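You operate a simulated robot arm through the tools that you are given. There is no shell and no other tool.

Carry out the task below with a simulated robot arm. There is one attempt and no reset: what you move stays moved.

JOB
Clamp the blue spool, deburr it, then seat the go plug in its bore.
Fine: use the deburr block and put it down on the black mat. What is to be rubbed or washed off counts as gone when no trace of it is left.
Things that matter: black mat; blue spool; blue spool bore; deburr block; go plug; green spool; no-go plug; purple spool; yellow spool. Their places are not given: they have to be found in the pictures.

It is judged by the outcome, as a careful person would: the job done as asked, and still so three seconds after it is handed in. It fails if anything else is knocked over, pushed out of place, dropped, spilled or broken.

ROBOT AND FRAMES
A 7-joint arm with a two-finger gripper, fixed in place. Base frame: the origin is at the foot of the arm, x ahead of it, y to its left, z up; the work surface is at about z = 0. Readings come in m, degrees, newtons and seconds.
With the tool pointing down near the work surface it reaches from about 0.22 to 0.56 m from the base axis. Its first joint turns from -166.0 to 166.0 degrees. Payload 1.2 kg.
Tool frame: the origin (TCP) lies between the finger pads and is the grasp point; the fingertips stand 0.022 m ahead of it; z points along the fingers, y is the line along which they close. Largest opening 0.092 m; the body of the gripper starts 0.065 m behind the TCP.
Orientation is that of the tool frame in the base frame, as a unit quaternion [w, x, y, z]. With the fingers straight down and closing along the base's y, the tool's x points along the base's -x, its y along +y and its z along -z.

CONTROLS
- The arm moves only by the tool jog_arm. Its argument "deltas" is a list of rows, each an object of numbers (a shift or turn left out is 0, a gripper value left out holds the last): "x", "y", "z": the shift along the tool's x, y, z in units of 50 mm (1.0 is 50 mm); "wx", "wy", "wz": the turn, a rotation vector about the tool's x, y, z in units of 8 degrees (1.0 is 8 degrees). In form: [{"x": .., "y": .., "z": .., "wx": .., "wy": .., "wz": ..}, ...]. A call has 1 to 20 rows; each row shifts and turns the commanded pose from where the row before left it, along the tool's axes as they then stand. "fingers" is the finger opening in m, from 0 to 0.092, set as the call begins (left out, the last holds). A call with a number of a shift or a turn outside -1 to 1 is refused whole. Each row takes 0.2 s and may step no farther than 0.05 m and 8.6 degrees from the row before; otherwise, or with a gripper value out of range, the whole call is refused. A pose out of reach is approached as far as the arm can. The call stops where the force on the tool passes 40 N (or 10 N more than at its start, if that is more) or the arm is blocked; 0.2 s more then pass. The fingers move at their own pace and stop on an object; they squeeze with about 26 N. The grip force told is the motor's: it shows also when the fingers shut on nothing. Time passes only in rows, and 0.2 s behind the last, so rows that do not move let the fingers close. It gives the time, the measured TCP pose, the force on the tool (base axes), the opening and the grip force at its end, in the units of the frame above (readings bear some noise), with the torque about the TCP (base axes, N m) and any sound that the robot's microphone picked up.
- Cameras (640 x 400 px; columns grow to the right, rows downward): "scene" is fixed at [0.3997, -0.6506, 0.7702]; the picture's right is [0.83, 0.56, 0.00], its down [0.48, -0.72, -0.50] and it looks along [-0.28, 0.41, -0.87] (base axes); focal length 352 px, centre (320, 200). "wrist" rides on the gripper at [0.071, 0.019, -0.102] in the tool frame; the picture's right is [-0.26, 0.97, 0.00], its down [-0.75, -0.20, -0.63] and it looks along [-0.60, -0.16, 0.78] (tool axes); focal length 280 px, centre (320, 200).
- snapshot(camera): a new picture of that camera. The clock stands still meanwhile.
- point_at(camera, pixels): for up to 12 pixels [column, row] of the newest picture of that camera ("zoom" is the newest enlarged one), the place [x, y, z] in the base frame of the surface seen there, good to about 0.002 m. The clock stands still meanwhile.
- close_up(camera, box): a new picture of the part [left, top, right, bottom] of that camera's present view, enlarged. The clock stands still meanwhile.
- hand_in(): hands the job in; it is judged then, once.

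Leave the gripper open and the arm clear of the work at the hand-in unless told otherwise.

The tools are called after ">>>" by a JSON object that holds its "op" and its "data". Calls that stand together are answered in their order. jog_arm: Moves the arm, as the interface text tells. Its arguments: {"type":"object","properties":{"deltas":{"type":"array","items":{"type":"object","properties":{"x":{"type":"number"},"y":{"type":"number"},"z":{"type":"number"},"wx":{"type":"number"},"wy":{"type":"number"},"wz":{"type":"number"}}}},"fingers":{"type":"number"}},"required":["deltas"]} The other tools are called the same way: snapshot (camera) takes a picture; point_at (camera, pixels) gives the place of the surface under pixels of a picture; close_up (camera, box) takes an enlarged picture of a part of a camera's view; hand_in () hands the job in.

At the start:

```text
time_s: 0.0
position: [0.191, -0.2865, 0.3278]
ee_rot: [-0.001, 0.0, 1.0, 0.0]
wrist_force: [-1.3, -0.7, 0.2]
moment: [0.01, -0.01, 0.0]
grip_width: 0.092
finger_force: 0.1
```

scene: 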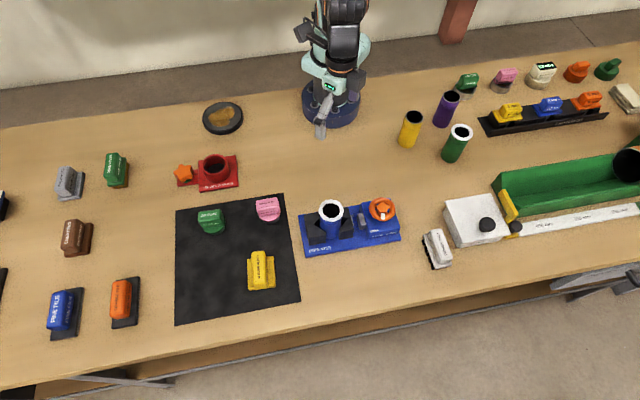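
wrist: 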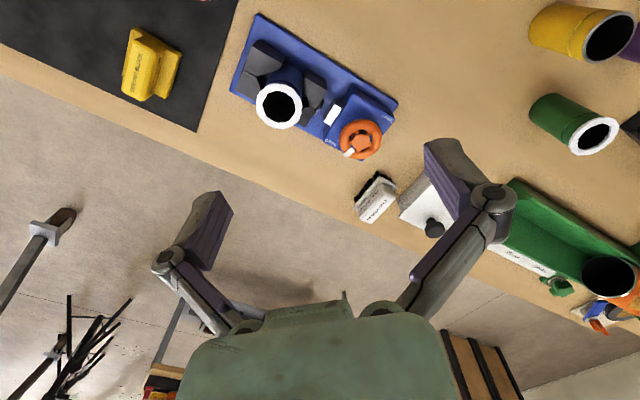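

I see a cluttered bench: a blue vise with a spool in it near (330,215), an orange knob at (382,208), a black mat with blocks on it, and more blocks to the left and right. I'll take enlarged pictures to read the labels.

>>> {"op": "close_up", "data": {"camera": "scene", "box": [280, 180, 420, 268]}}

>>> {"op": "close_up", "data": {"camera": "scene", "box": [165, 185, 305, 325]}}

>>> {"op": "close_up", "data": {"camera": "scene", "box": [30, 130, 250, 350]}}

>>> {"op": "close_up", "data": {"camera": "scene", "box": [390, 50, 640, 170]}}

>>> {"op": "close_up", "data": {"camera": "scene", "box": [400, 140, 640, 280]}}

```text
4.55 times, centred on (350, 224) of scene
```

zoom: 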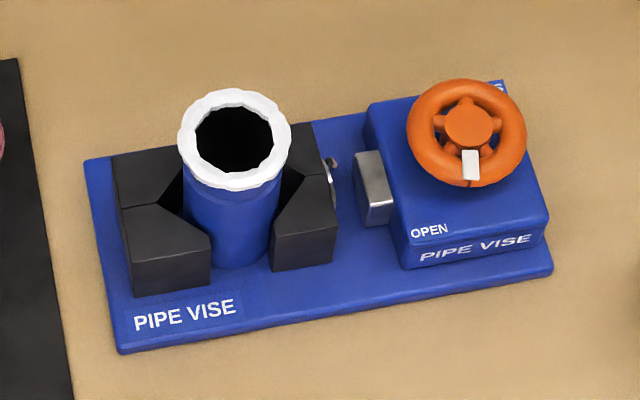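

```text
2.86 times, centred on (235, 255) of scene
```

zoom: 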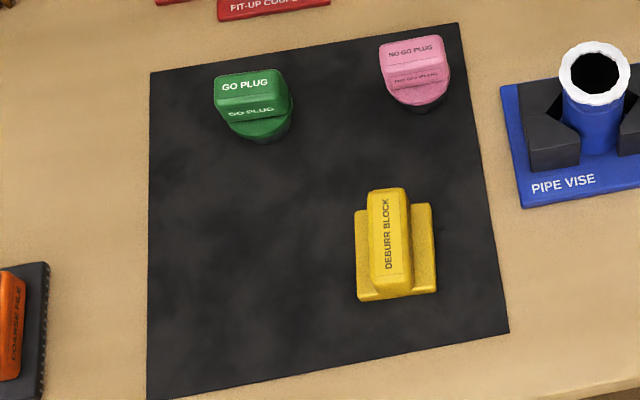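

```text
1.82 times, centred on (140, 240) of scene
```

zoom: 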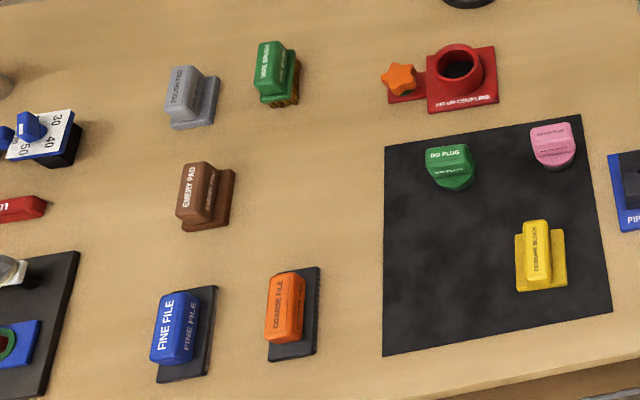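

```text
2.56 times, centred on (515, 110) of scene
```

zoom: 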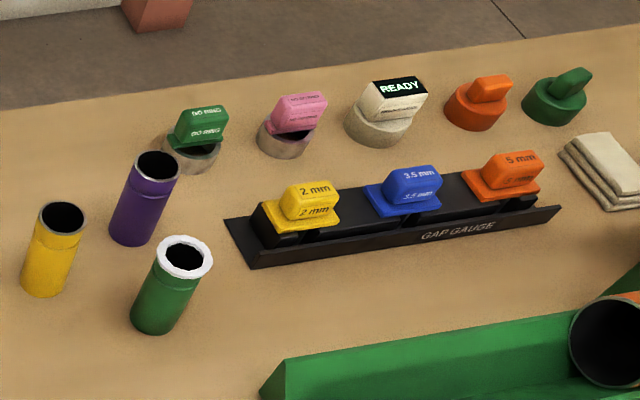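

```text
2.67 times, centred on (520, 210) of scene
```

zoom: 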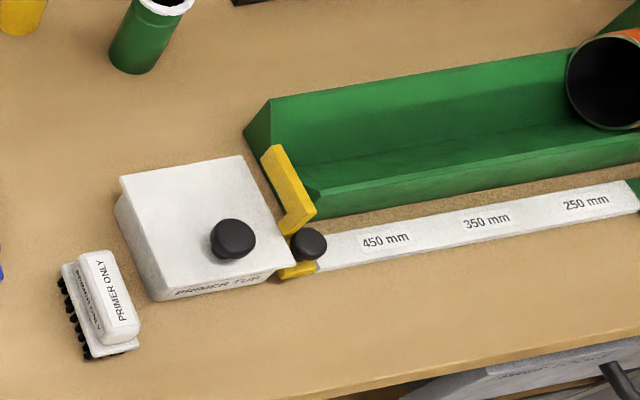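

The blue spool stands between the jaws of the PIPE VISE with a ragged white burr on its rim; the knob's white pointer stands toward OPEN. On the mat are the GO PLUG (green), NO-GO PLUG (pink) and DEBURR BLOCK (yellow). Next I measure the vise, taking a close-up and pointing at its features.

>>> {"op": "close_up", "data": {"camera": "scene", "box": [295, 185, 405, 255]}}

```text
5.71 times, centred on (350, 220) of scene
```

zoom: 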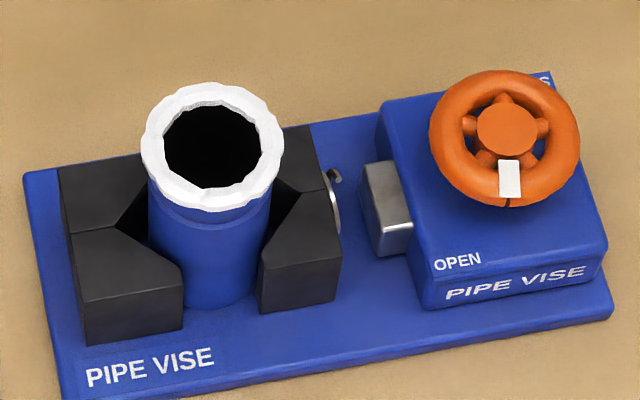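

I now point at the rim, wheel, pointer, box corners, jaws and labels in this enlarged picture.

>>> {"op": "point_at", "data": {"camera": "zoom", "pixels": [[154, 150], [272, 150], [212, 97], [212, 198], [505, 130], [436, 135], [574, 140], [505, 78], [505, 195], [510, 178], [458, 262], [545, 85]]}}

>>> {"op": "point_at", "data": {"camera": "zoom", "pixels": [[30, 180], [70, 395], [605, 310], [90, 180], [130, 255], [295, 150], [300, 265], [380, 190], [335, 205], [395, 130], [430, 300], [600, 245]]}}

>>> {"op": "snapshot", "data": {"camera": "wrist"}}

```text
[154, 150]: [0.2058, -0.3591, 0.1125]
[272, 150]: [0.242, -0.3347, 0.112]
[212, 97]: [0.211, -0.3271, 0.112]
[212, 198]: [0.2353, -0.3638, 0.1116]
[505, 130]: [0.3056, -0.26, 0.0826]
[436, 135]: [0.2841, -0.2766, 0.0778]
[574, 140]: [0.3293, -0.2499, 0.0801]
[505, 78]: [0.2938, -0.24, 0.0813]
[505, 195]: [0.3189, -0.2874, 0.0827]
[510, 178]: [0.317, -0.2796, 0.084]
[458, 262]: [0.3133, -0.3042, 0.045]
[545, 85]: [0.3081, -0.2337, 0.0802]
```

```text
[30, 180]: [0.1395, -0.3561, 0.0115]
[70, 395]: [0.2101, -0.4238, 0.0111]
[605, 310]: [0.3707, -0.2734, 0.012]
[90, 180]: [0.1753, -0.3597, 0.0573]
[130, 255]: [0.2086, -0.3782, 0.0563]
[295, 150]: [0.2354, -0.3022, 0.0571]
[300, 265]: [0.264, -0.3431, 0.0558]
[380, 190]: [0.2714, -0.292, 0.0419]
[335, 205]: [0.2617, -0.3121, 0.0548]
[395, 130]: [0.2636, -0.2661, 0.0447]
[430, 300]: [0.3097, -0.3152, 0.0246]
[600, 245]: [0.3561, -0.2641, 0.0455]
```

```text
taken
```

wrist: 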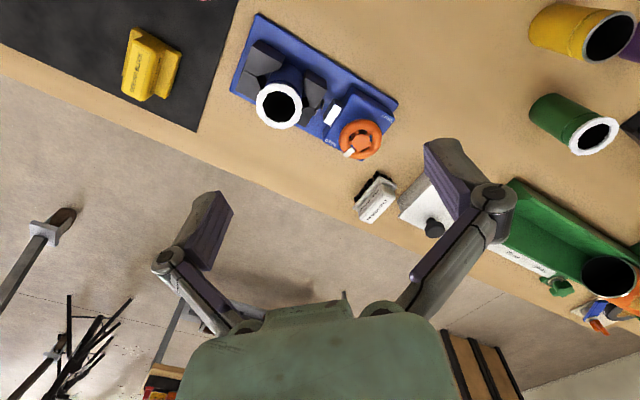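

The vise is turned about 43° in the base frame; spool centre is about (0.2235, -0.3465), rim z≈0.112, and the wheel centre about (0.3065, -0.263) with diameter ~0.055. I need the closing label, which the wrist picture may show around (388,120).

>>> {"op": "close_up", "data": {"camera": "wrist", "box": [310, 80, 410, 170]}}

>>> {"op": "close_up", "data": {"camera": "wrist", "box": [220, 10, 420, 170]}}

>>> {"op": "close_up", "data": {"camera": "scene", "box": [355, 185, 410, 250]}}

```text
4.44 times, centred on (360, 125) of wrist
```

zoom: 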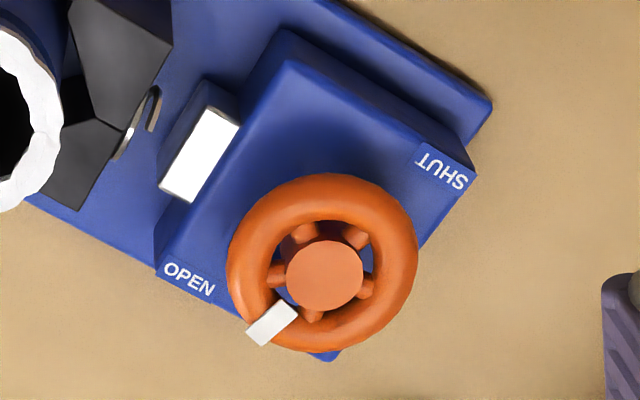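

```text
2.50 times, centred on (320, 90) of wrist
```

zoom: 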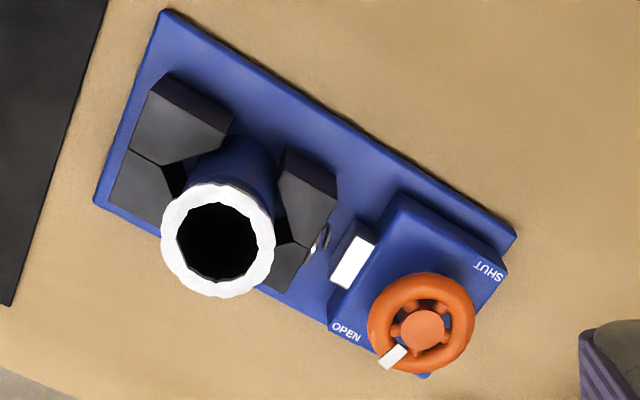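

```text
6.15 times, centred on (382, 218) of scene
```

zoom: 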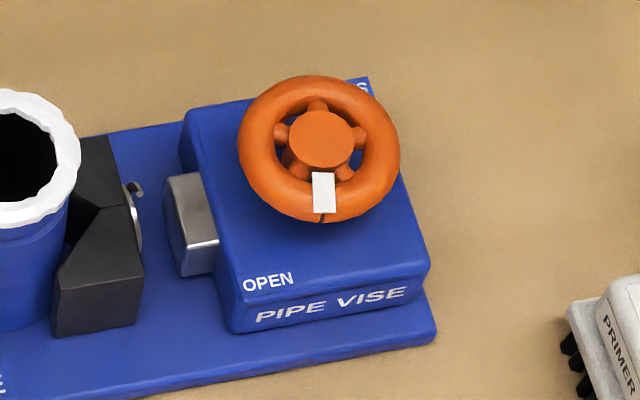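

SHUT is at the opposite corner from OPEN, so the wheel has to turn roughly half a turn. Now I measure the deburr block, go plug and no-go plug on the mat from an enlarged picture.

>>> {"op": "close_up", "data": {"camera": "scene", "box": [240, 240, 300, 300]}}

```text
6.67 times, centred on (270, 270) of scene
```

zoom: 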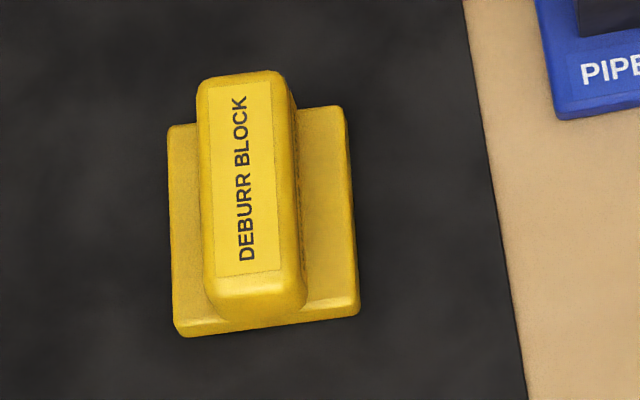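

The deburr block is a plate with a handle ridge on top. I point at the handle's ends, sides and the plate corners.

>>> {"op": "point_at", "data": {"camera": "zoom", "pixels": [[240, 85], [250, 270], [205, 180], [270, 180], [245, 180], [172, 130], [180, 325], [350, 300], [335, 115], [280, 170], [260, 315], [440, 200]]}}

>>> {"op": "close_up", "data": {"camera": "scene", "box": [185, 190, 295, 250]}}

```text
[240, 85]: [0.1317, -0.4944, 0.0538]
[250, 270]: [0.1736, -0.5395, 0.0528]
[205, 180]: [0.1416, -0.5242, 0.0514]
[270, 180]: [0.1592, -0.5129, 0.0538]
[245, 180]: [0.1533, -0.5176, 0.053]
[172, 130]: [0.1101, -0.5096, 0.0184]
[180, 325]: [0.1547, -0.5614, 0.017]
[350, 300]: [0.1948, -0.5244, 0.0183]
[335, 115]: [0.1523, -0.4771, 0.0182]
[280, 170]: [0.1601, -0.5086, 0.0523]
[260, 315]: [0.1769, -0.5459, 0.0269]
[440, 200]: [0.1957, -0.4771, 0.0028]
```

```text
5.82 times, centred on (240, 220) of scene
```

zoom: 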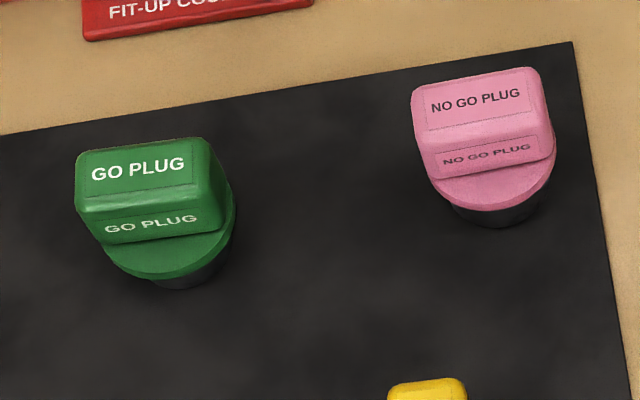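

Block handle is centred near (0.153, -0.518), long axis about -48°. Next I point at the go plug's grip and collar and the no-go plug.

>>> {"op": "point_at", "data": {"camera": "zoom", "pixels": [[80, 160], [205, 145], [138, 170], [80, 200], [190, 185], [150, 225], [105, 250], [150, 273], [232, 225], [190, 282], [480, 100], [497, 195]]}}

>>> {"op": "snapshot", "data": {"camera": "scene"}}

```text
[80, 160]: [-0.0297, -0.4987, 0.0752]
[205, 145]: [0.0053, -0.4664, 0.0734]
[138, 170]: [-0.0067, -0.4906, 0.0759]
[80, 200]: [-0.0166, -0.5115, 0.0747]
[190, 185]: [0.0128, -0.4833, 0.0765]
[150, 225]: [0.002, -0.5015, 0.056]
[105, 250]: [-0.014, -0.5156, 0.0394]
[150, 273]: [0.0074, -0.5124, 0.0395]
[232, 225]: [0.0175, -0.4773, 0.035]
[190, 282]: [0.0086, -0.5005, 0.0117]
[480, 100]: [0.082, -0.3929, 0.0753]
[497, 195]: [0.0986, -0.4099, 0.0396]
```

```text
taken
```

scene: 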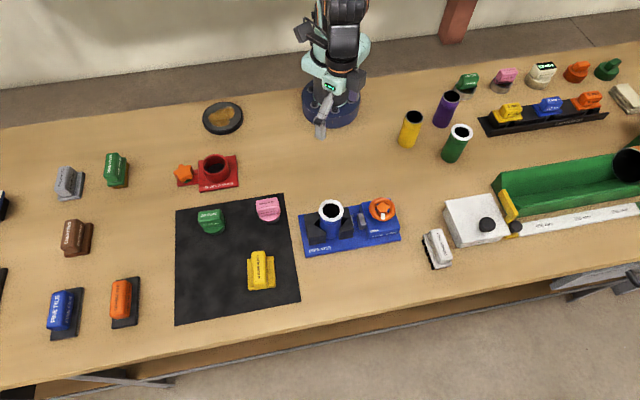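

The go plug's grip is centred near (-0.007, -0.49), top z≈0.076, lying along about 42°. First job is clamping: I move above the wheel at (0.3065, -0.263) and look from the wrist camera.

>>> {"op": "jog_arm", "data": {"deltas": [{"x": -0.77, "y": 0.157}, {"x": -0.77, "y": 0.157}, {"x": -0.77, "y": 0.157}, {"z": 0.8}, {"z": 0.8}, {}], "fingers": 0.092}}

>>> {"op": "snapshot", "data": {"camera": "wrist"}}

```text
time_s: 1.4
position: [0.3062, -0.2625, 0.2469]
ee_rot: [0.0, -0.001, 1.0, 0.0]
wrist_force: [-0.3, -0.5, -0.8]
moment: [0.05, 0.01, -0.01]
grip_width: 0.092
finger_force: 0.0
```

```text
taken
```

wrist: 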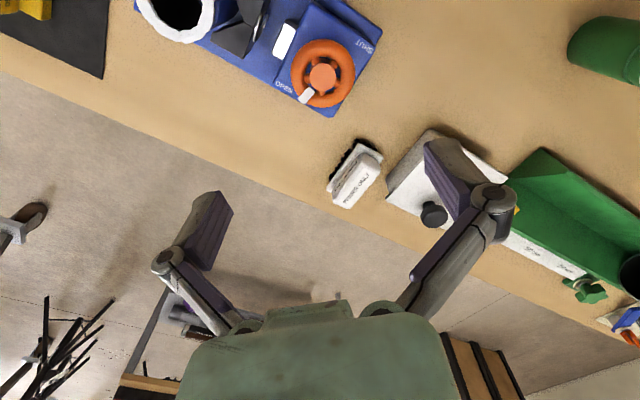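

The wheel is at (323,75) of the wrist picture. I enlarge it and measure the wheel, hub and pointer more accurately.

>>> {"op": "close_up", "data": {"camera": "wrist", "box": [260, 0, 390, 120]}}

```text
3.33 times, centred on (325, 60) of wrist
```

zoom: 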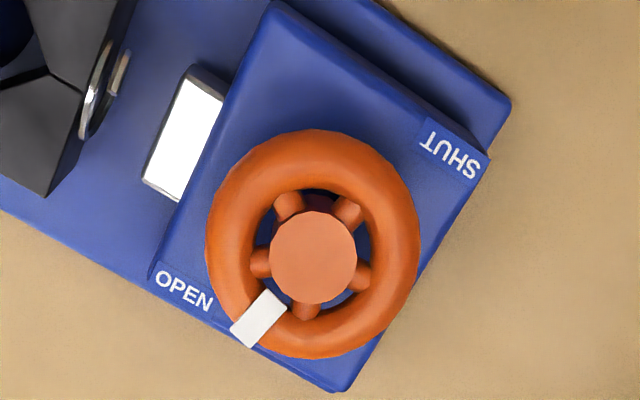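

I point at the wheel edge, hub, pointer, labels and box corners.

>>> {"op": "point_at", "data": {"camera": "zoom", "pixels": [[313, 255], [210, 240], [415, 240], [313, 135], [313, 350], [258, 318], [185, 290], [450, 155], [283, 65], [340, 385], [485, 160], [160, 270]]}}

```text
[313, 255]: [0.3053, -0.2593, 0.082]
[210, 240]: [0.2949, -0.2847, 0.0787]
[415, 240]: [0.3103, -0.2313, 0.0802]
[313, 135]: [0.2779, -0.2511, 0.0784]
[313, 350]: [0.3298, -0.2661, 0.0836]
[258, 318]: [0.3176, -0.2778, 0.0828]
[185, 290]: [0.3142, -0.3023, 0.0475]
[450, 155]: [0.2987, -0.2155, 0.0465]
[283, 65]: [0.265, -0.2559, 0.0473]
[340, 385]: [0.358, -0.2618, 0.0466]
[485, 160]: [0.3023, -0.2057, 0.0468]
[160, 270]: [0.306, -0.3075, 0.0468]
```

The wheel centre works out at about (0.305, -0.260), torus height ~0.073, box top 0.047. Pointer is at about -55°, OPEN label at -78°, SHUT at +98°. I go straight down with fingers open to z=0.076, the tips staying ~7 mm above the box.

>>> {"op": "jog_arm", "data": {"deltas": [{"x": 0.024, "y": 0.05, "z": 0.85}, {"z": 0.85}, {"z": 0.85}, {"z": 0.86}, {}]}}

>>> {"op": "snapshot", "data": {"camera": "wrist"}}

>>> {"op": "close_up", "data": {"camera": "scene", "box": [310, 130, 450, 250]}}

```text
time_s: 2.6
position: [0.3045, -0.2615, 0.0773]
ee_rot: [-0.001, 0.0, 1.0, 0.0]
wrist_force: [-0.4, 0.9, -0.5]
moment: [-0.02, 0.01, 0.0]
grip_width: 0.0919
finger_force: 0.0
```

```text
taken
```

wrist: 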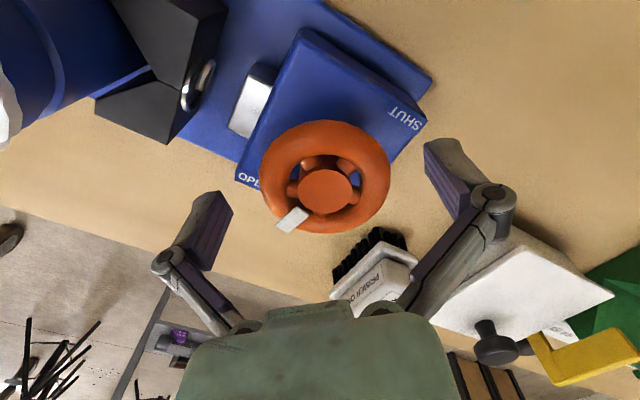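

```text
3.33 times, centred on (380, 190) of scene
```

zoom: 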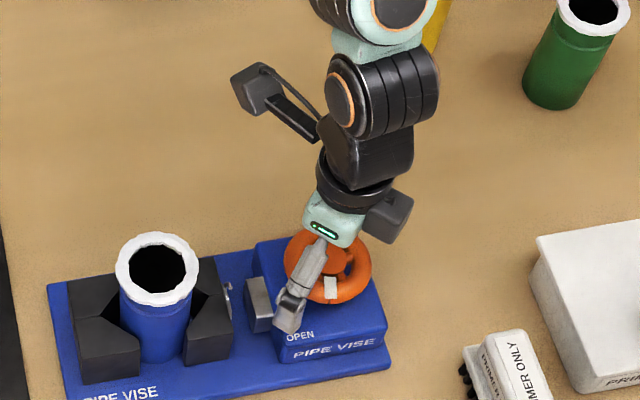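

The wheel sits centred between the open fingers. I close them onto the wheel.

>>> {"op": "jog_arm", "data": {"deltas": [{}, {}, {}], "fingers": 0.03}}

>>> {"op": "close_up", "data": {"camera": "wrist", "box": [100, 0, 500, 300]}}

```text
time_s: 3.4
position: [0.3057, -0.2602, 0.0775]
ee_rot: [0.0, -0.002, 1.0, 0.001]
wrist_force: [-2.1, 22.0, 16.9]
moment: [0.38, 0.05, 0.03]
grip_width: 0.0594
finger_force: 27.5
```

```text
1.33 times, centred on (300, 150) of wrist
```

zoom: 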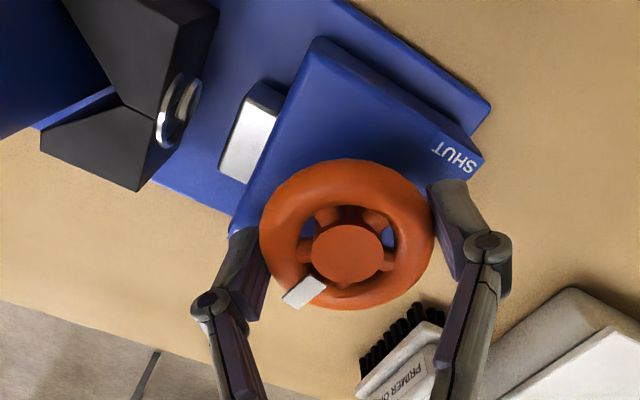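

Fingers stopped at 0.059 m on the wheel; a 22 N side force along +y says the wheel centre lies slightly more to +y. I shift by about 1.5 mm in +y to balance.

>>> {"op": "jog_arm", "data": {"deltas": [{"y": 0.03}, {}]}}

```text
time_s: 4.0
position: [0.3067, -0.2603, 0.0782]
ee_rot: [0.001, -0.001, 1.0, -0.001]
wrist_force: [2.0, 17.6, 10.4]
moment: [0.22, 0.04, 0.06]
grip_width: 0.0593
finger_force: 27.9
```

Force fell to 17.6 N in y and 10.4 N up. I shift a bit more to +y and slightly up to relax it.

>>> {"op": "jog_arm", "data": {"deltas": [{"y": 0.06, "z": -0.02}, {}]}}

```text
time_s: 4.6
position: [0.3054, -0.2603, 0.0787]
ee_rot: [0.001, 0.003, 1.0, -0.004]
wrist_force: [14.1, -16.7, -24.9]
moment: [0.12, -0.17, 0.08]
grip_width: 0.0593
finger_force: 27.4
```

It overshot to the other side (-16.7 N y, -24.9 N z). I go back about half.

>>> {"op": "jog_arm", "data": {"deltas": [{"y": -0.03, "z": 0.015}, {}]}}

```text
time_s: 5.2
position: [0.305, -0.2596, 0.0775]
ee_rot: [0.001, 0.002, 1.0, -0.003]
wrist_force: [2.5, -15.1, 3.7]
moment: [-0.21, -0.21, -0.07]
grip_width: 0.0593
finger_force: 28.3
```

Nearly balanced. I nudge y back slightly more and try turning the wheel counterclockwise seen from above (wz negative), 12° in small rows, reading the torque.

>>> {"op": "jog_arm", "data": {"deltas": [{"y": -0.012}, {"wz": -0.5}, {"wz": -0.5}, {"wz": -0.5}, {}]}}

>>> {"op": "snapshot", "data": {"camera": "wrist"}}

```text
time_s: 6.4
position: [0.3049, -0.2596, 0.0765]
ee_rot: [-0.002, -0.104, 0.995, -0.002]
wrist_force: [-4.5, -27.8, -4.9]
moment: [-0.12, -0.01, -0.1]
grip_width: 0.0582
finger_force: 27.6
```

```text
taken
```

wrist: 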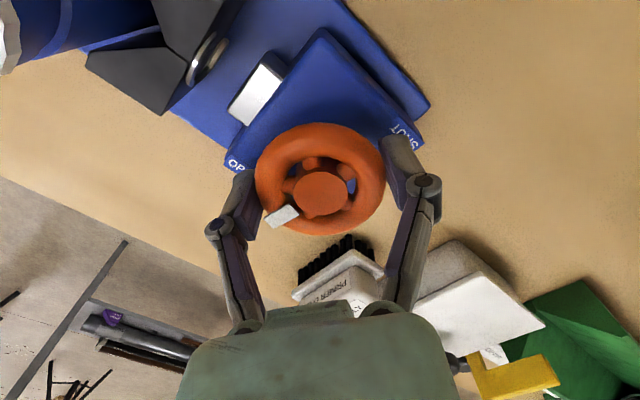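

The pointer kept its place relative to the fingers while the labels turned, so the wheel seems to turn along with little torque. I check in the scene view and point at the pointer (283,215).

>>> {"op": "point_at", "data": {"camera": "wrist", "pixels": [[283, 215], [320, 193], [205, 50], [250, 95]]}}

>>> {"op": "close_up", "data": {"camera": "scene", "box": [295, 185, 405, 255]}}

```text
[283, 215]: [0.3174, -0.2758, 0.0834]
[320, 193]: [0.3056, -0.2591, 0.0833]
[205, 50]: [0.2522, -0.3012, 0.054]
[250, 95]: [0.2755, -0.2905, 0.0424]
```

```text
5.71 times, centred on (350, 220) of scene
```

zoom: 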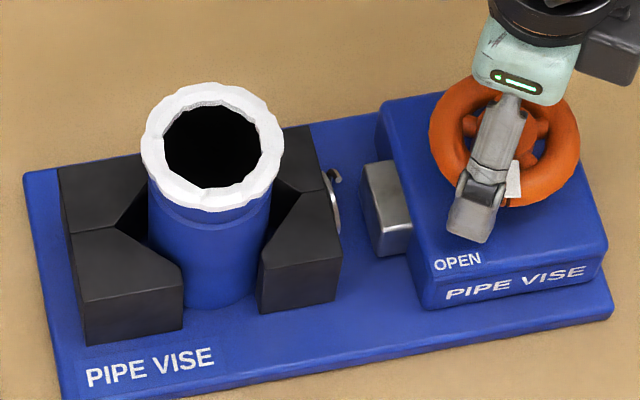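

The pointer is still at the same angle (-55°) as before: the fingers slipped round the wheel, so counterclockwise appears to be against a stop. I now turn the other way, clockwise (wz positive), 24°, and look again.

>>> {"op": "jog_arm", "data": {"deltas": [{"wz": 0.5}, {"wz": 0.5}, {"wz": 0.5}, {"wz": 0.5}, {"wz": 0.5}, {"wz": 0.5}, {}]}}

>>> {"op": "snapshot", "data": {"camera": "wrist"}}

>>> {"op": "close_up", "data": {"camera": "scene", "box": [295, 185, 405, 255]}}

```text
time_s: 8.0
position: [0.3046, -0.2583, 0.0775]
ee_rot: [-0.001, 0.108, 0.994, -0.002]
wrist_force: [-3.1, -28.7, -14.1]
moment: [0.13, -0.45, 0.1]
grip_width: 0.0579
finger_force: 27.9
```

```text
taken
```

wrist: 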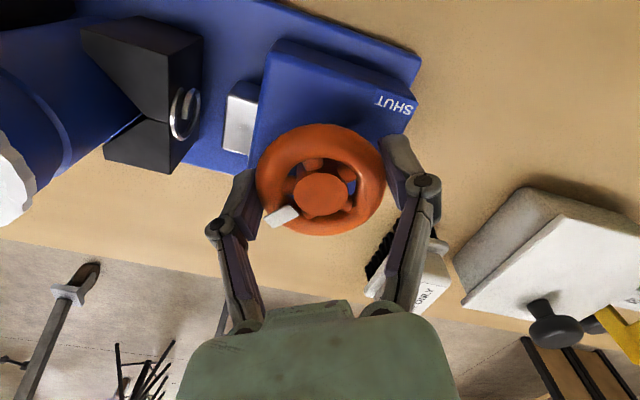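

```text
5.71 times, centred on (350, 220) of scene
```

zoom: 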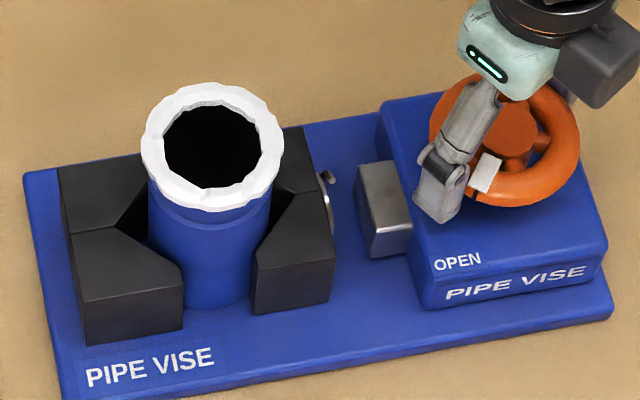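

Clockwise works: the pointer turned with the fingers and the moving jaw came closer to the spool. I relieve the -y side load by about 1 mm and continue clockwise by 32°.

>>> {"op": "jog_arm", "data": {"deltas": [{"y": -0.025, "z": 0.005}, {"wz": 0.5}, {"wz": 0.5}, {"wz": 0.5}, {"wz": 0.5}, {"wz": 0.5}, {"wz": 0.5}, {"wz": 0.5}, {"wz": 0.5}, {}]}}

>>> {"op": "close_up", "data": {"camera": "scene", "box": [295, 185, 405, 255]}}

```text
time_s: 10.2
position: [0.3045, -0.2589, 0.0773]
ee_rot: [-0.001, 0.375, 0.927, 0.001]
wrist_force: [-14.9, -0.3, 9.1]
moment: [0.09, 0.17, 0.05]
grip_width: 0.0575
finger_force: 28.4
```

```text
5.71 times, centred on (350, 220) of scene
```

zoom: 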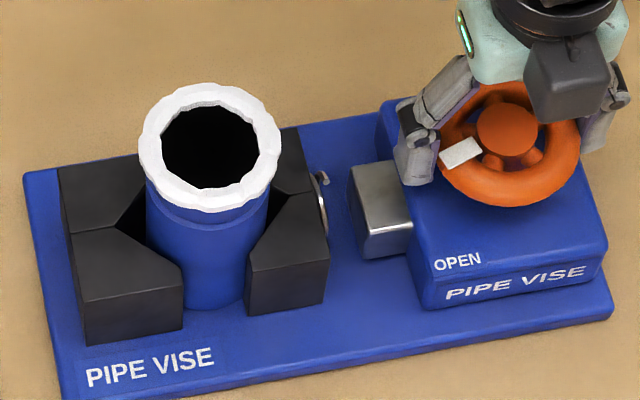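

Wheel and jaw keep following; forces are low. I continue clockwise another 40°.

>>> {"op": "jog_arm", "data": {"deltas": [{"wz": 0.5}, {"wz": 0.5}, {"wz": 0.5}, {"wz": 0.5}, {"wz": 0.5}, {"wz": 0.5}, {"wz": 0.5}, {"wz": 0.5}, {"wz": 0.5}, {"wz": 0.5}, {}]}}

>>> {"op": "close_up", "data": {"camera": "scene", "box": [295, 185, 405, 255]}}

>>> {"op": "snapshot", "data": {"camera": "wrist"}}

```text
time_s: 12.6
position: [0.3055, -0.2585, 0.0767]
ee_rot: [0.0, 0.668, 0.744, 0.002]
wrist_force: [6.4, 5.9, -23.2]
moment: [0.09, 0.14, 0.21]
grip_width: 0.0576
finger_force: 28.5
```

```text
5.71 times, centred on (350, 220) of scene
```

zoom: 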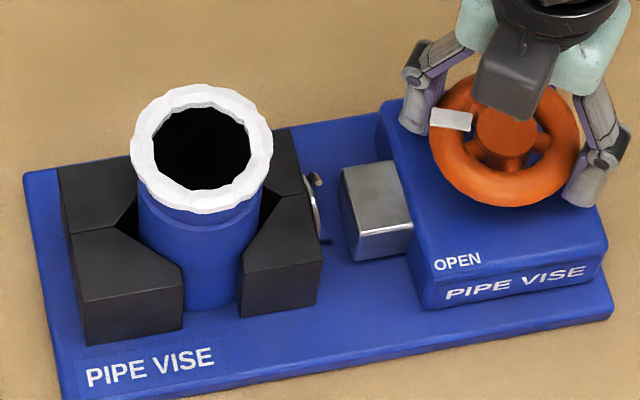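

```text
taken
```

wrist: 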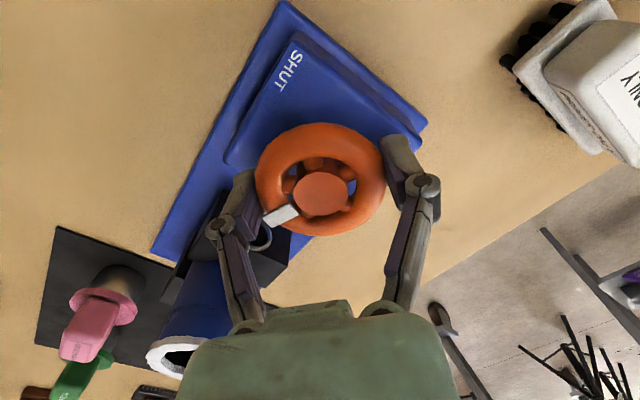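

The jaw now pushes the spool over toward the fixed jaw. I ease down slightly (tool force -23 N in z) and continue clockwise 40°.

>>> {"op": "jog_arm", "data": {"deltas": [{"z": 0.012}, {"wz": 0.5}, {"wz": 0.5}, {"wz": 0.5}, {"wz": 0.5}, {"wz": 0.5}, {"wz": 0.5}, {"wz": 0.5}, {"wz": 0.5}, {"wz": 0.5}, {"wz": 0.5}, {}]}}

>>> {"op": "close_up", "data": {"camera": "scene", "box": [295, 185, 405, 255]}}

>>> {"op": "snapshot", "data": {"camera": "wrist"}}

```text
time_s: 15.2
position: [0.306, -0.2585, 0.0761]
ee_rot: [0.001, 0.883, 0.469, 0.002]
wrist_force: [18.0, 5.6, 0.7]
moment: [-0.1, -0.19, 0.19]
grip_width: 0.0573
finger_force: 28.4
```

```text
5.71 times, centred on (350, 220) of scene
```

zoom: 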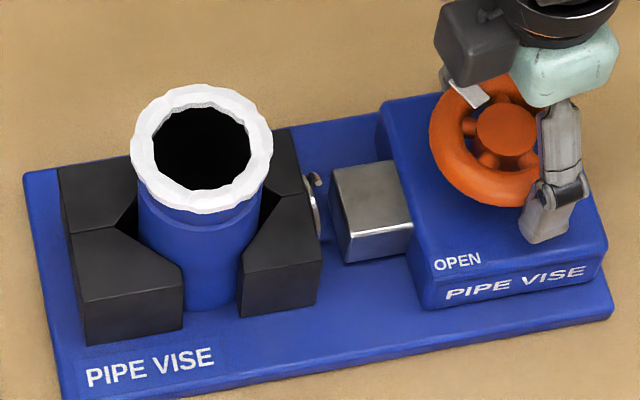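

```text
taken
```

wrist: 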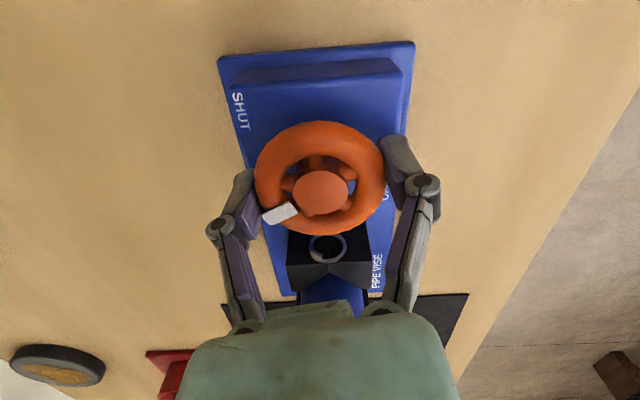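

The wheel still follows (pointer now about 169°, SHUT lies at 98°), and the silver ram is approaching the jaw. I continue clockwise 40° more.

>>> {"op": "jog_arm", "data": {"deltas": [{"wz": 0.5}, {"wz": 0.5}, {"wz": 0.5}, {"wz": 0.5}, {"wz": 0.5}, {"wz": 0.5}, {"wz": 0.5}, {"wz": 0.5}, {"wz": 0.5}, {"wz": 0.5}, {}]}}

>>> {"op": "close_up", "data": {"camera": "scene", "box": [295, 185, 405, 255]}}

>>> {"op": "snapshot", "data": {"camera": "wrist"}}

```text
time_s: 17.6
position: [0.3062, -0.2601, 0.0754]
ee_rot: [0.002, 0.99, 0.139, 0.002]
wrist_force: [20.6, -5.2, 7.4]
moment: [-0.07, -0.41, 0.18]
grip_width: 0.0576
finger_force: 27.9
```

```text
5.71 times, centred on (350, 220) of scene
```

zoom: 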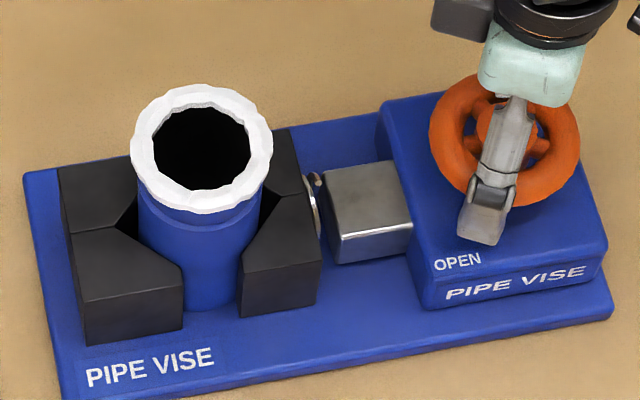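

```text
taken
```

wrist: 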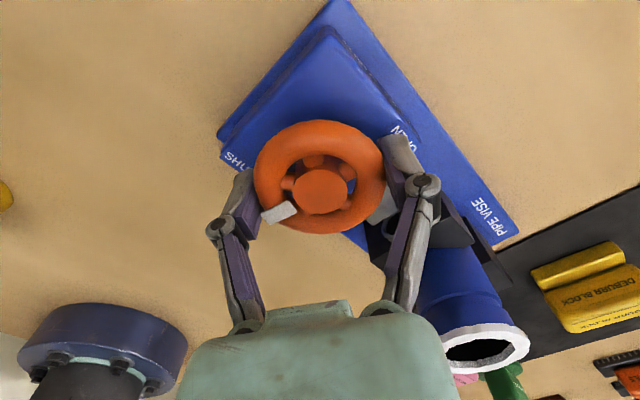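

Ram is nearly at the jaw; the wheel still follows with modest torque (0.18 N m). I continue clockwise 32°.

>>> {"op": "jog_arm", "data": {"deltas": [{"wz": 0.5}, {"wz": 0.5}, {"wz": 0.5}, {"wz": 0.5}, {"wz": 0.5}, {"wz": 0.5}, {"wz": 0.5}, {"wz": 0.5}, {}]}}

>>> {"op": "close_up", "data": {"camera": "scene", "box": [295, 185, 405, 255]}}

>>> {"op": "snapshot", "data": {"camera": "wrist"}}

```text
time_s: 19.6
position: [0.3031, -0.2591, 0.0743]
ee_rot: [0.0, 0.99, -0.141, -0.002]
wrist_force: [-7.2, -2.5, -9.3]
moment: [0.08, 0.0, 0.48]
grip_width: 0.059
finger_force: 28.1
```

```text
5.71 times, centred on (350, 220) of scene
```

zoom: 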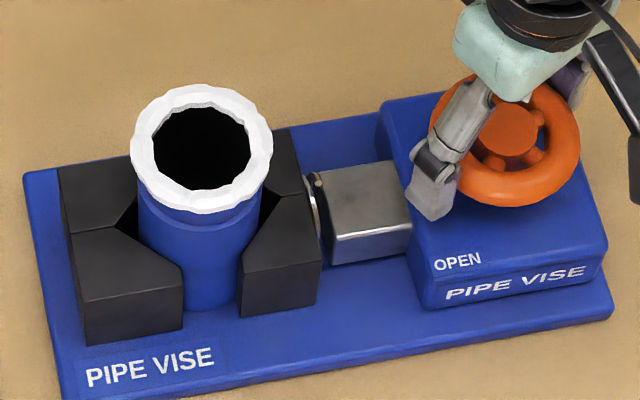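

```text
taken
```

wrist: 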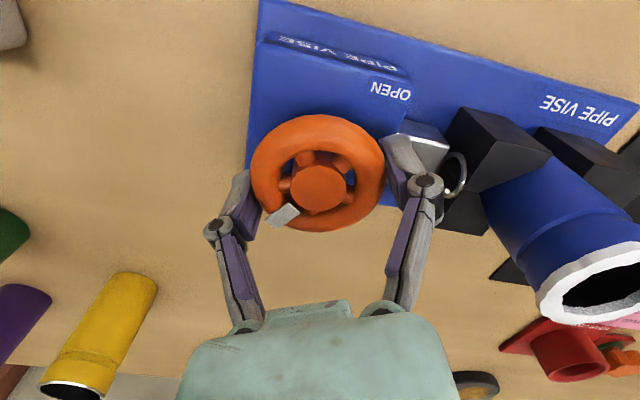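

Torque rose to 0.48 N m and the ram has reached the jaw. I check the pointer's angle at wrist pixel (283,215) against SHUT.

>>> {"op": "point_at", "data": {"camera": "wrist", "pixels": [[283, 215], [318, 188], [390, 90], [450, 165], [415, 135]]}}

>>> {"op": "close_up", "data": {"camera": "wrist", "box": [220, 60, 560, 260]}}

```text
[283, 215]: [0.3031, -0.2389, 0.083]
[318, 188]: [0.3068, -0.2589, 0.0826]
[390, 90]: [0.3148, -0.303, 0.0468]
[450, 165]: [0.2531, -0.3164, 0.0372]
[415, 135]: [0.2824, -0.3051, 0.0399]
```

```text
1.88 times, centred on (390, 160) of wrist
```

zoom: 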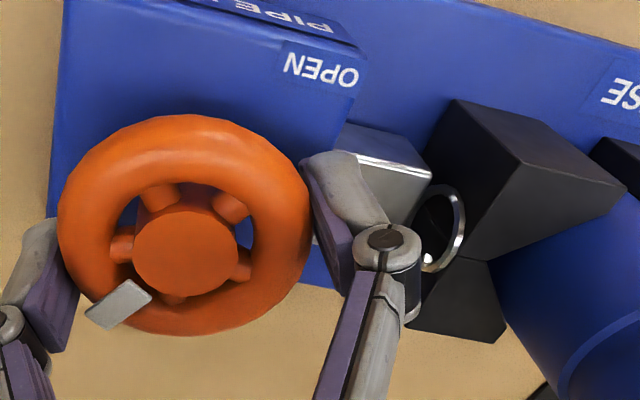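

Pointer now at ~100°, in line with SHUT (98°). I turn a few more degrees gently to be sure it is fully tight.

>>> {"op": "jog_arm", "data": {"deltas": [{"wz": 0.4}, {"wz": 0.4}, {"wz": 0.4}, {}]}}

>>> {"op": "snapshot", "data": {"camera": "wrist"}}

>>> {"op": "close_up", "data": {"camera": "scene", "box": [295, 185, 405, 255]}}

```text
time_s: 20.6
position: [0.3053, -0.2596, 0.0767]
ee_rot: [0.001, 0.975, -0.221, 0.001]
wrist_force: [1.1, -7.3, -2.4]
moment: [-0.06, 0.13, 0.32]
grip_width: 0.0587
finger_force: 27.9
```

```text
taken
```

wrist: 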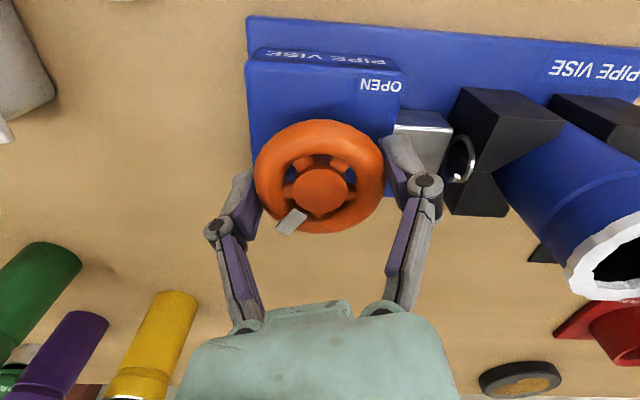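

```text
5.71 times, centred on (350, 220) of scene
```

zoom: 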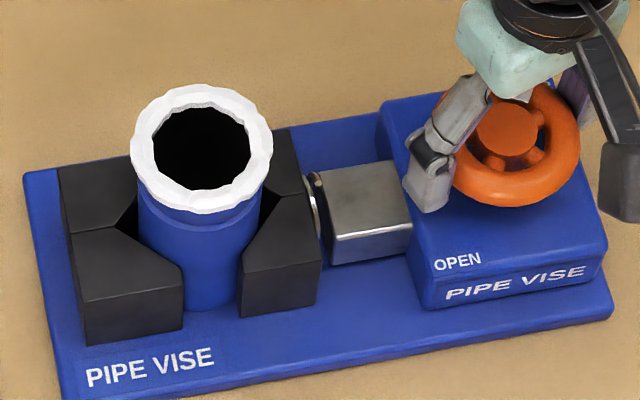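

The fingers slid round the wheel this time while the pointer stayed, so the vise is at its shut stop. I release to 0.075 and rise straight up, then check the pointer stays at SHUT.

>>> {"op": "jog_arm", "data": {"deltas": [{}, {}, {"z": -0.6}, {"z": -0.9}, {"z": -0.9}, {}], "fingers": 0.075}}

>>> {"op": "close_up", "data": {"camera": "scene", "box": [295, 185, 405, 255]}}

>>> {"op": "snapshot", "data": {"camera": "wrist"}}

```text
time_s: 22.0
position: [0.3058, -0.2579, 0.1962]
ee_rot: [-0.001, 0.975, -0.222, 0.0]
wrist_force: [-0.4, -0.8, -0.7]
moment: [0.02, 0.0, 0.0]
grip_width: 0.0748
finger_force: 0.1
```

```text
5.71 times, centred on (350, 220) of scene
```

zoom: 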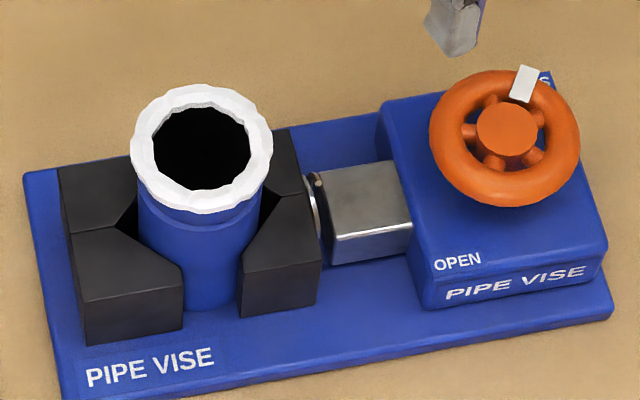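

```text
taken
```

wrist: 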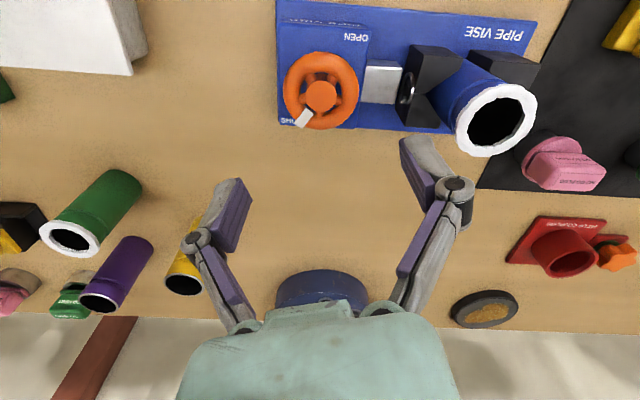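

The pointer stays at SHUT and the spool is gripped between both jaws. I re-measure the rim in a fresh close-up.

>>> {"op": "close_up", "data": {"camera": "scene", "box": [310, 193, 350, 225]}}

>>> {"op": "close_up", "data": {"camera": "wrist", "box": [440, 60, 550, 170]}}

```text
12.50 times, centred on (330, 209) of scene
```

zoom: 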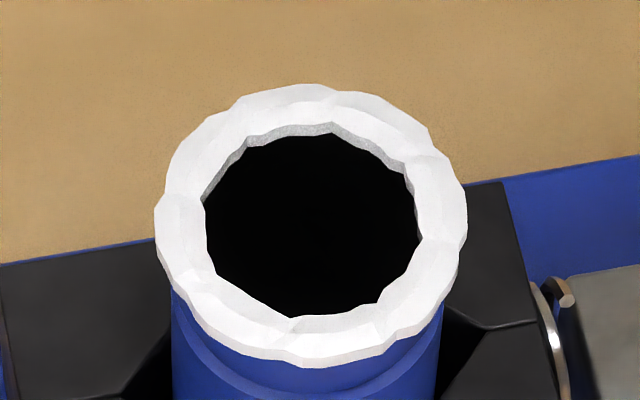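

```text
3.64 times, centred on (495, 115) of wrist
```

zoom: 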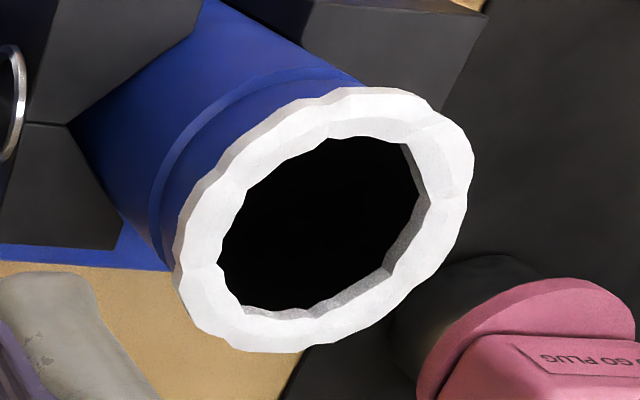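

I point around the burr ring in this wrist enlargement: outer edges and inner edges.

>>> {"op": "point_at", "data": {"camera": "zoom", "pixels": [[190, 250], [455, 170], [300, 105], [260, 340], [430, 110], [200, 315], [210, 250], [440, 160], [330, 120], [270, 325]]}}

>>> {"op": "close_up", "data": {"camera": "scene", "box": [310, 193, 350, 225]}}

```text
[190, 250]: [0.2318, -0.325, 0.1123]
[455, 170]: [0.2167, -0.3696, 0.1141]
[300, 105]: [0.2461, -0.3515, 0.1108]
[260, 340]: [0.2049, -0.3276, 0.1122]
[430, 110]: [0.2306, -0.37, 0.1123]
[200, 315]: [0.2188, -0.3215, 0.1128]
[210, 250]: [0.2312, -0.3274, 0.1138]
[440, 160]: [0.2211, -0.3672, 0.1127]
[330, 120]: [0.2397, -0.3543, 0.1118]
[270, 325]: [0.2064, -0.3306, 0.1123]
```

```text
12.50 times, centred on (330, 209) of scene
```

zoom: 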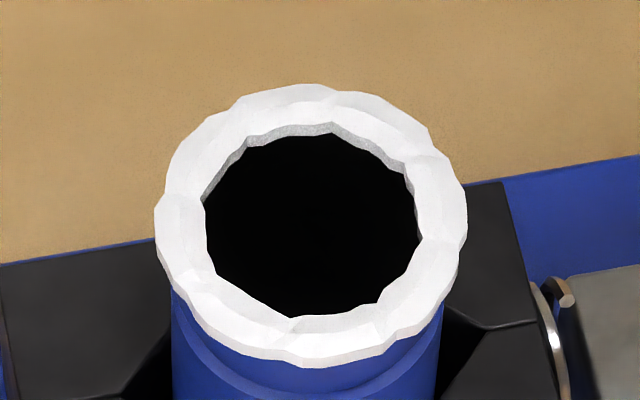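

Same with the scene enlargement, pointing at opposite edges of the ring.

>>> {"op": "point_at", "data": {"camera": "zoom", "pixels": [[165, 220], [455, 220], [310, 95], [310, 350], [195, 230], [430, 215], [310, 125], [310, 325], [200, 130], [420, 310], [420, 130], [210, 310]]}}

```text
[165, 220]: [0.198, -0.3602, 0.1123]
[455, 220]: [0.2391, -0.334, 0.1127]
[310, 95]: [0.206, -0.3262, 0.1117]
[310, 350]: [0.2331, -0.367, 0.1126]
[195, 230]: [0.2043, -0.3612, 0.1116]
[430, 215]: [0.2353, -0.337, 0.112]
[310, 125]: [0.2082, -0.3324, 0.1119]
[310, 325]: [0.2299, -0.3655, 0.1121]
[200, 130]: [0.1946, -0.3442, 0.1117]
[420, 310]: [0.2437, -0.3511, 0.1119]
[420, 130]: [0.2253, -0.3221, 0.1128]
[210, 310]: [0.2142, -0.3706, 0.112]
```

From the scene the spool axis is at about (0.220, -0.348), ring outer ~0.049, bore ~0.036, top z 0.112. Now I turn the tool 22.5° more so that the fingers close across the block's handle, and travel at z≈0.196 to above the block.

>>> {"op": "jog_arm", "data": {"deltas": [{"wz": 0.94}, {"wz": 0.94}, {"wz": 0.93}, {"x": 0.26, "y": 0.821}, {"x": 0.26, "y": 0.821}, {"x": 0.26, "y": 0.821}, {"x": 0.26, "y": 0.821}, {"x": 0.26, "y": 0.821}, {"x": 0.26, "y": 0.821}, {"x": 0.26, "y": 0.821}, {}, {}], "fingers": 0.075}}

>>> {"op": "snapshot", "data": {"camera": "wrist"}}

>>> {"op": "snapshot", "data": {"camera": "scene"}}

```text
time_s: 24.6
position: [0.1523, -0.5193, 0.1952]
ee_rot: [0.0, 0.913, -0.407, 0.0]
wrist_force: [-0.4, 0.2, 0.6]
moment: [-0.02, -0.02, 0.02]
grip_width: 0.0749
finger_force: 0.1
```

```text
taken
```

wrist: 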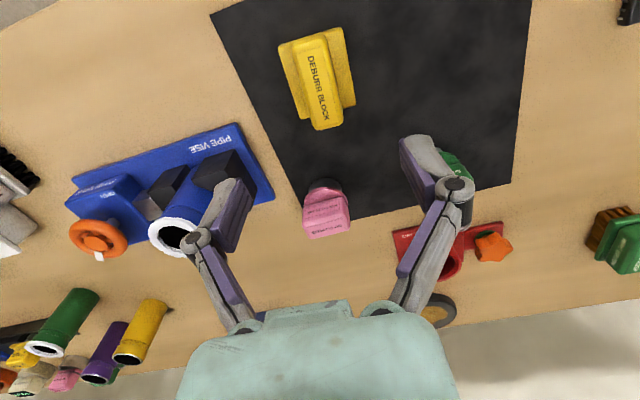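

```text
taken
```

scene: 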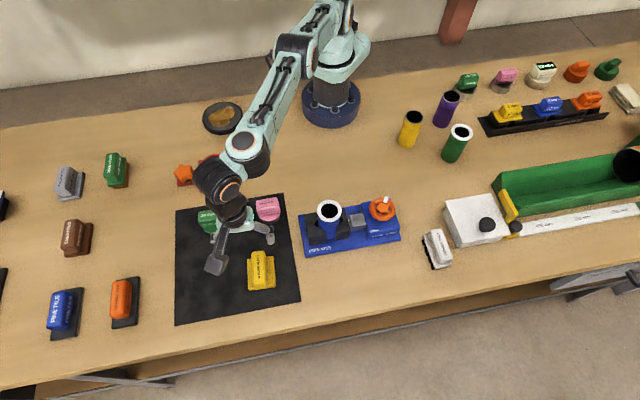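

I'm above the block, yaw as wanted. I enlarge the block in the wrist view and measure its handle orientation.

>>> {"op": "close_up", "data": {"camera": "wrist", "box": [260, 10, 380, 140]}}

```text
3.08 times, centred on (320, 75) of wrist
```

zoom: 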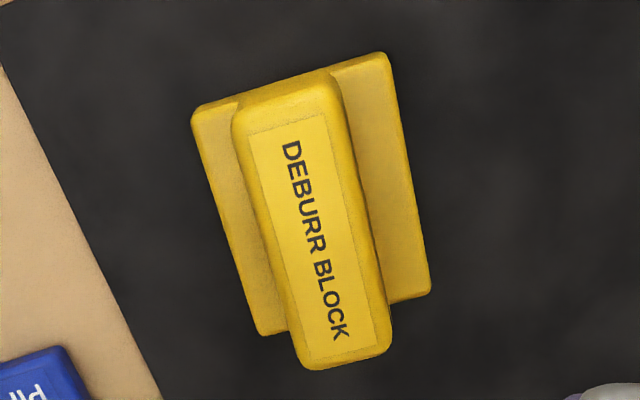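

I point at handle and plate edges.

>>> {"op": "point_at", "data": {"camera": "zoom", "pixels": [[285, 115], [345, 355], [265, 240], [365, 220], [315, 230], [198, 115], [380, 60], [425, 285], [265, 328], [230, 210], [395, 170], [290, 90]]}}

```text
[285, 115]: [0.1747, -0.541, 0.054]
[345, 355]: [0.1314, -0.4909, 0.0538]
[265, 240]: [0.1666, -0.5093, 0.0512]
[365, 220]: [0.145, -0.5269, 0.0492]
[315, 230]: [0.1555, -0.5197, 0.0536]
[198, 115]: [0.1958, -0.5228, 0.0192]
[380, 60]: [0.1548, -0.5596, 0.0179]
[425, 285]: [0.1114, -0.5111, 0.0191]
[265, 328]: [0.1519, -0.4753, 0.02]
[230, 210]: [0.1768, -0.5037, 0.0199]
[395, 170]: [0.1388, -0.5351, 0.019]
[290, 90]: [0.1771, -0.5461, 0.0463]
```

Handle centre ≈ (0.1538, -0.5175), long axis -48°, matching the tool. I descend to TCP z≈0.046 (tips ~5 mm above the plate) with fingers at 0.06.

>>> {"op": "jog_arm", "data": {"deltas": [{"x": -0.01, "y": -0.04, "z": 0.75}, {"z": 0.75}, {"z": 0.75}, {"z": 0.72}, {}], "fingers": 0.062}}

>>> {"op": "snapshot", "data": {"camera": "wrist"}}

>>> {"op": "close_up", "data": {"camera": "scene", "box": [190, 200, 310, 300]}}

```text
time_s: 25.8
position: [0.1545, -0.5161, 0.0463]
ee_rot: [0.0, 0.913, -0.408, 0.0]
wrist_force: [-0.5, 0.7, -0.1]
moment: [0.0, 0.0, -0.03]
grip_width: 0.0621
finger_force: 0.0
```

```text
taken
```

wrist: 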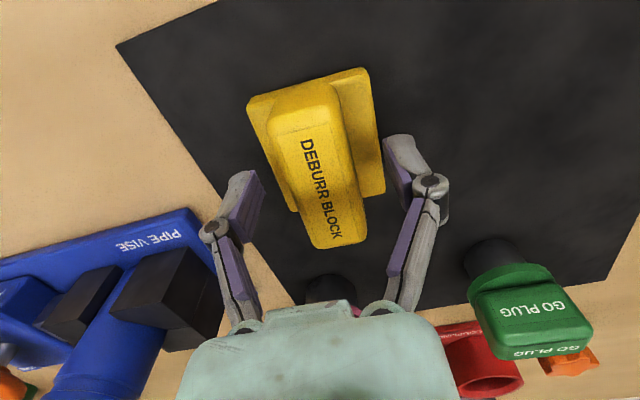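

```text
4.00 times, centred on (250, 250) of scene
```

zoom: 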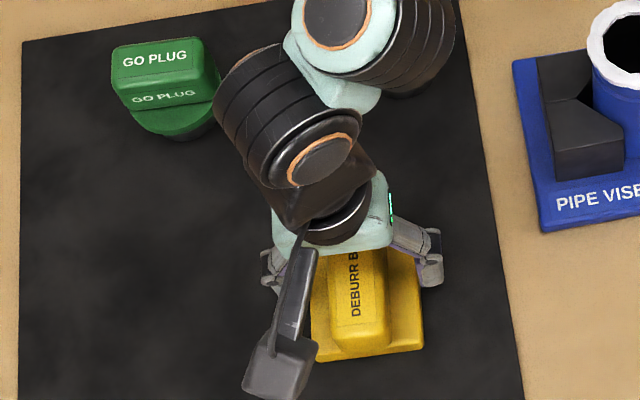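

The handle is between the fingers. I close on it.

>>> {"op": "jog_arm", "data": {"deltas": [{}, {}, {}, {}], "fingers": 0.01}}

```text
time_s: 26.8
position: [0.1538, -0.5153, 0.048]
ee_rot: [0.002, 0.913, -0.408, 0.0]
wrist_force: [-5.2, -3.5, 9.1]
moment: [-0.11, 0.14, -0.02]
grip_width: 0.0298
finger_force: 25.7
```

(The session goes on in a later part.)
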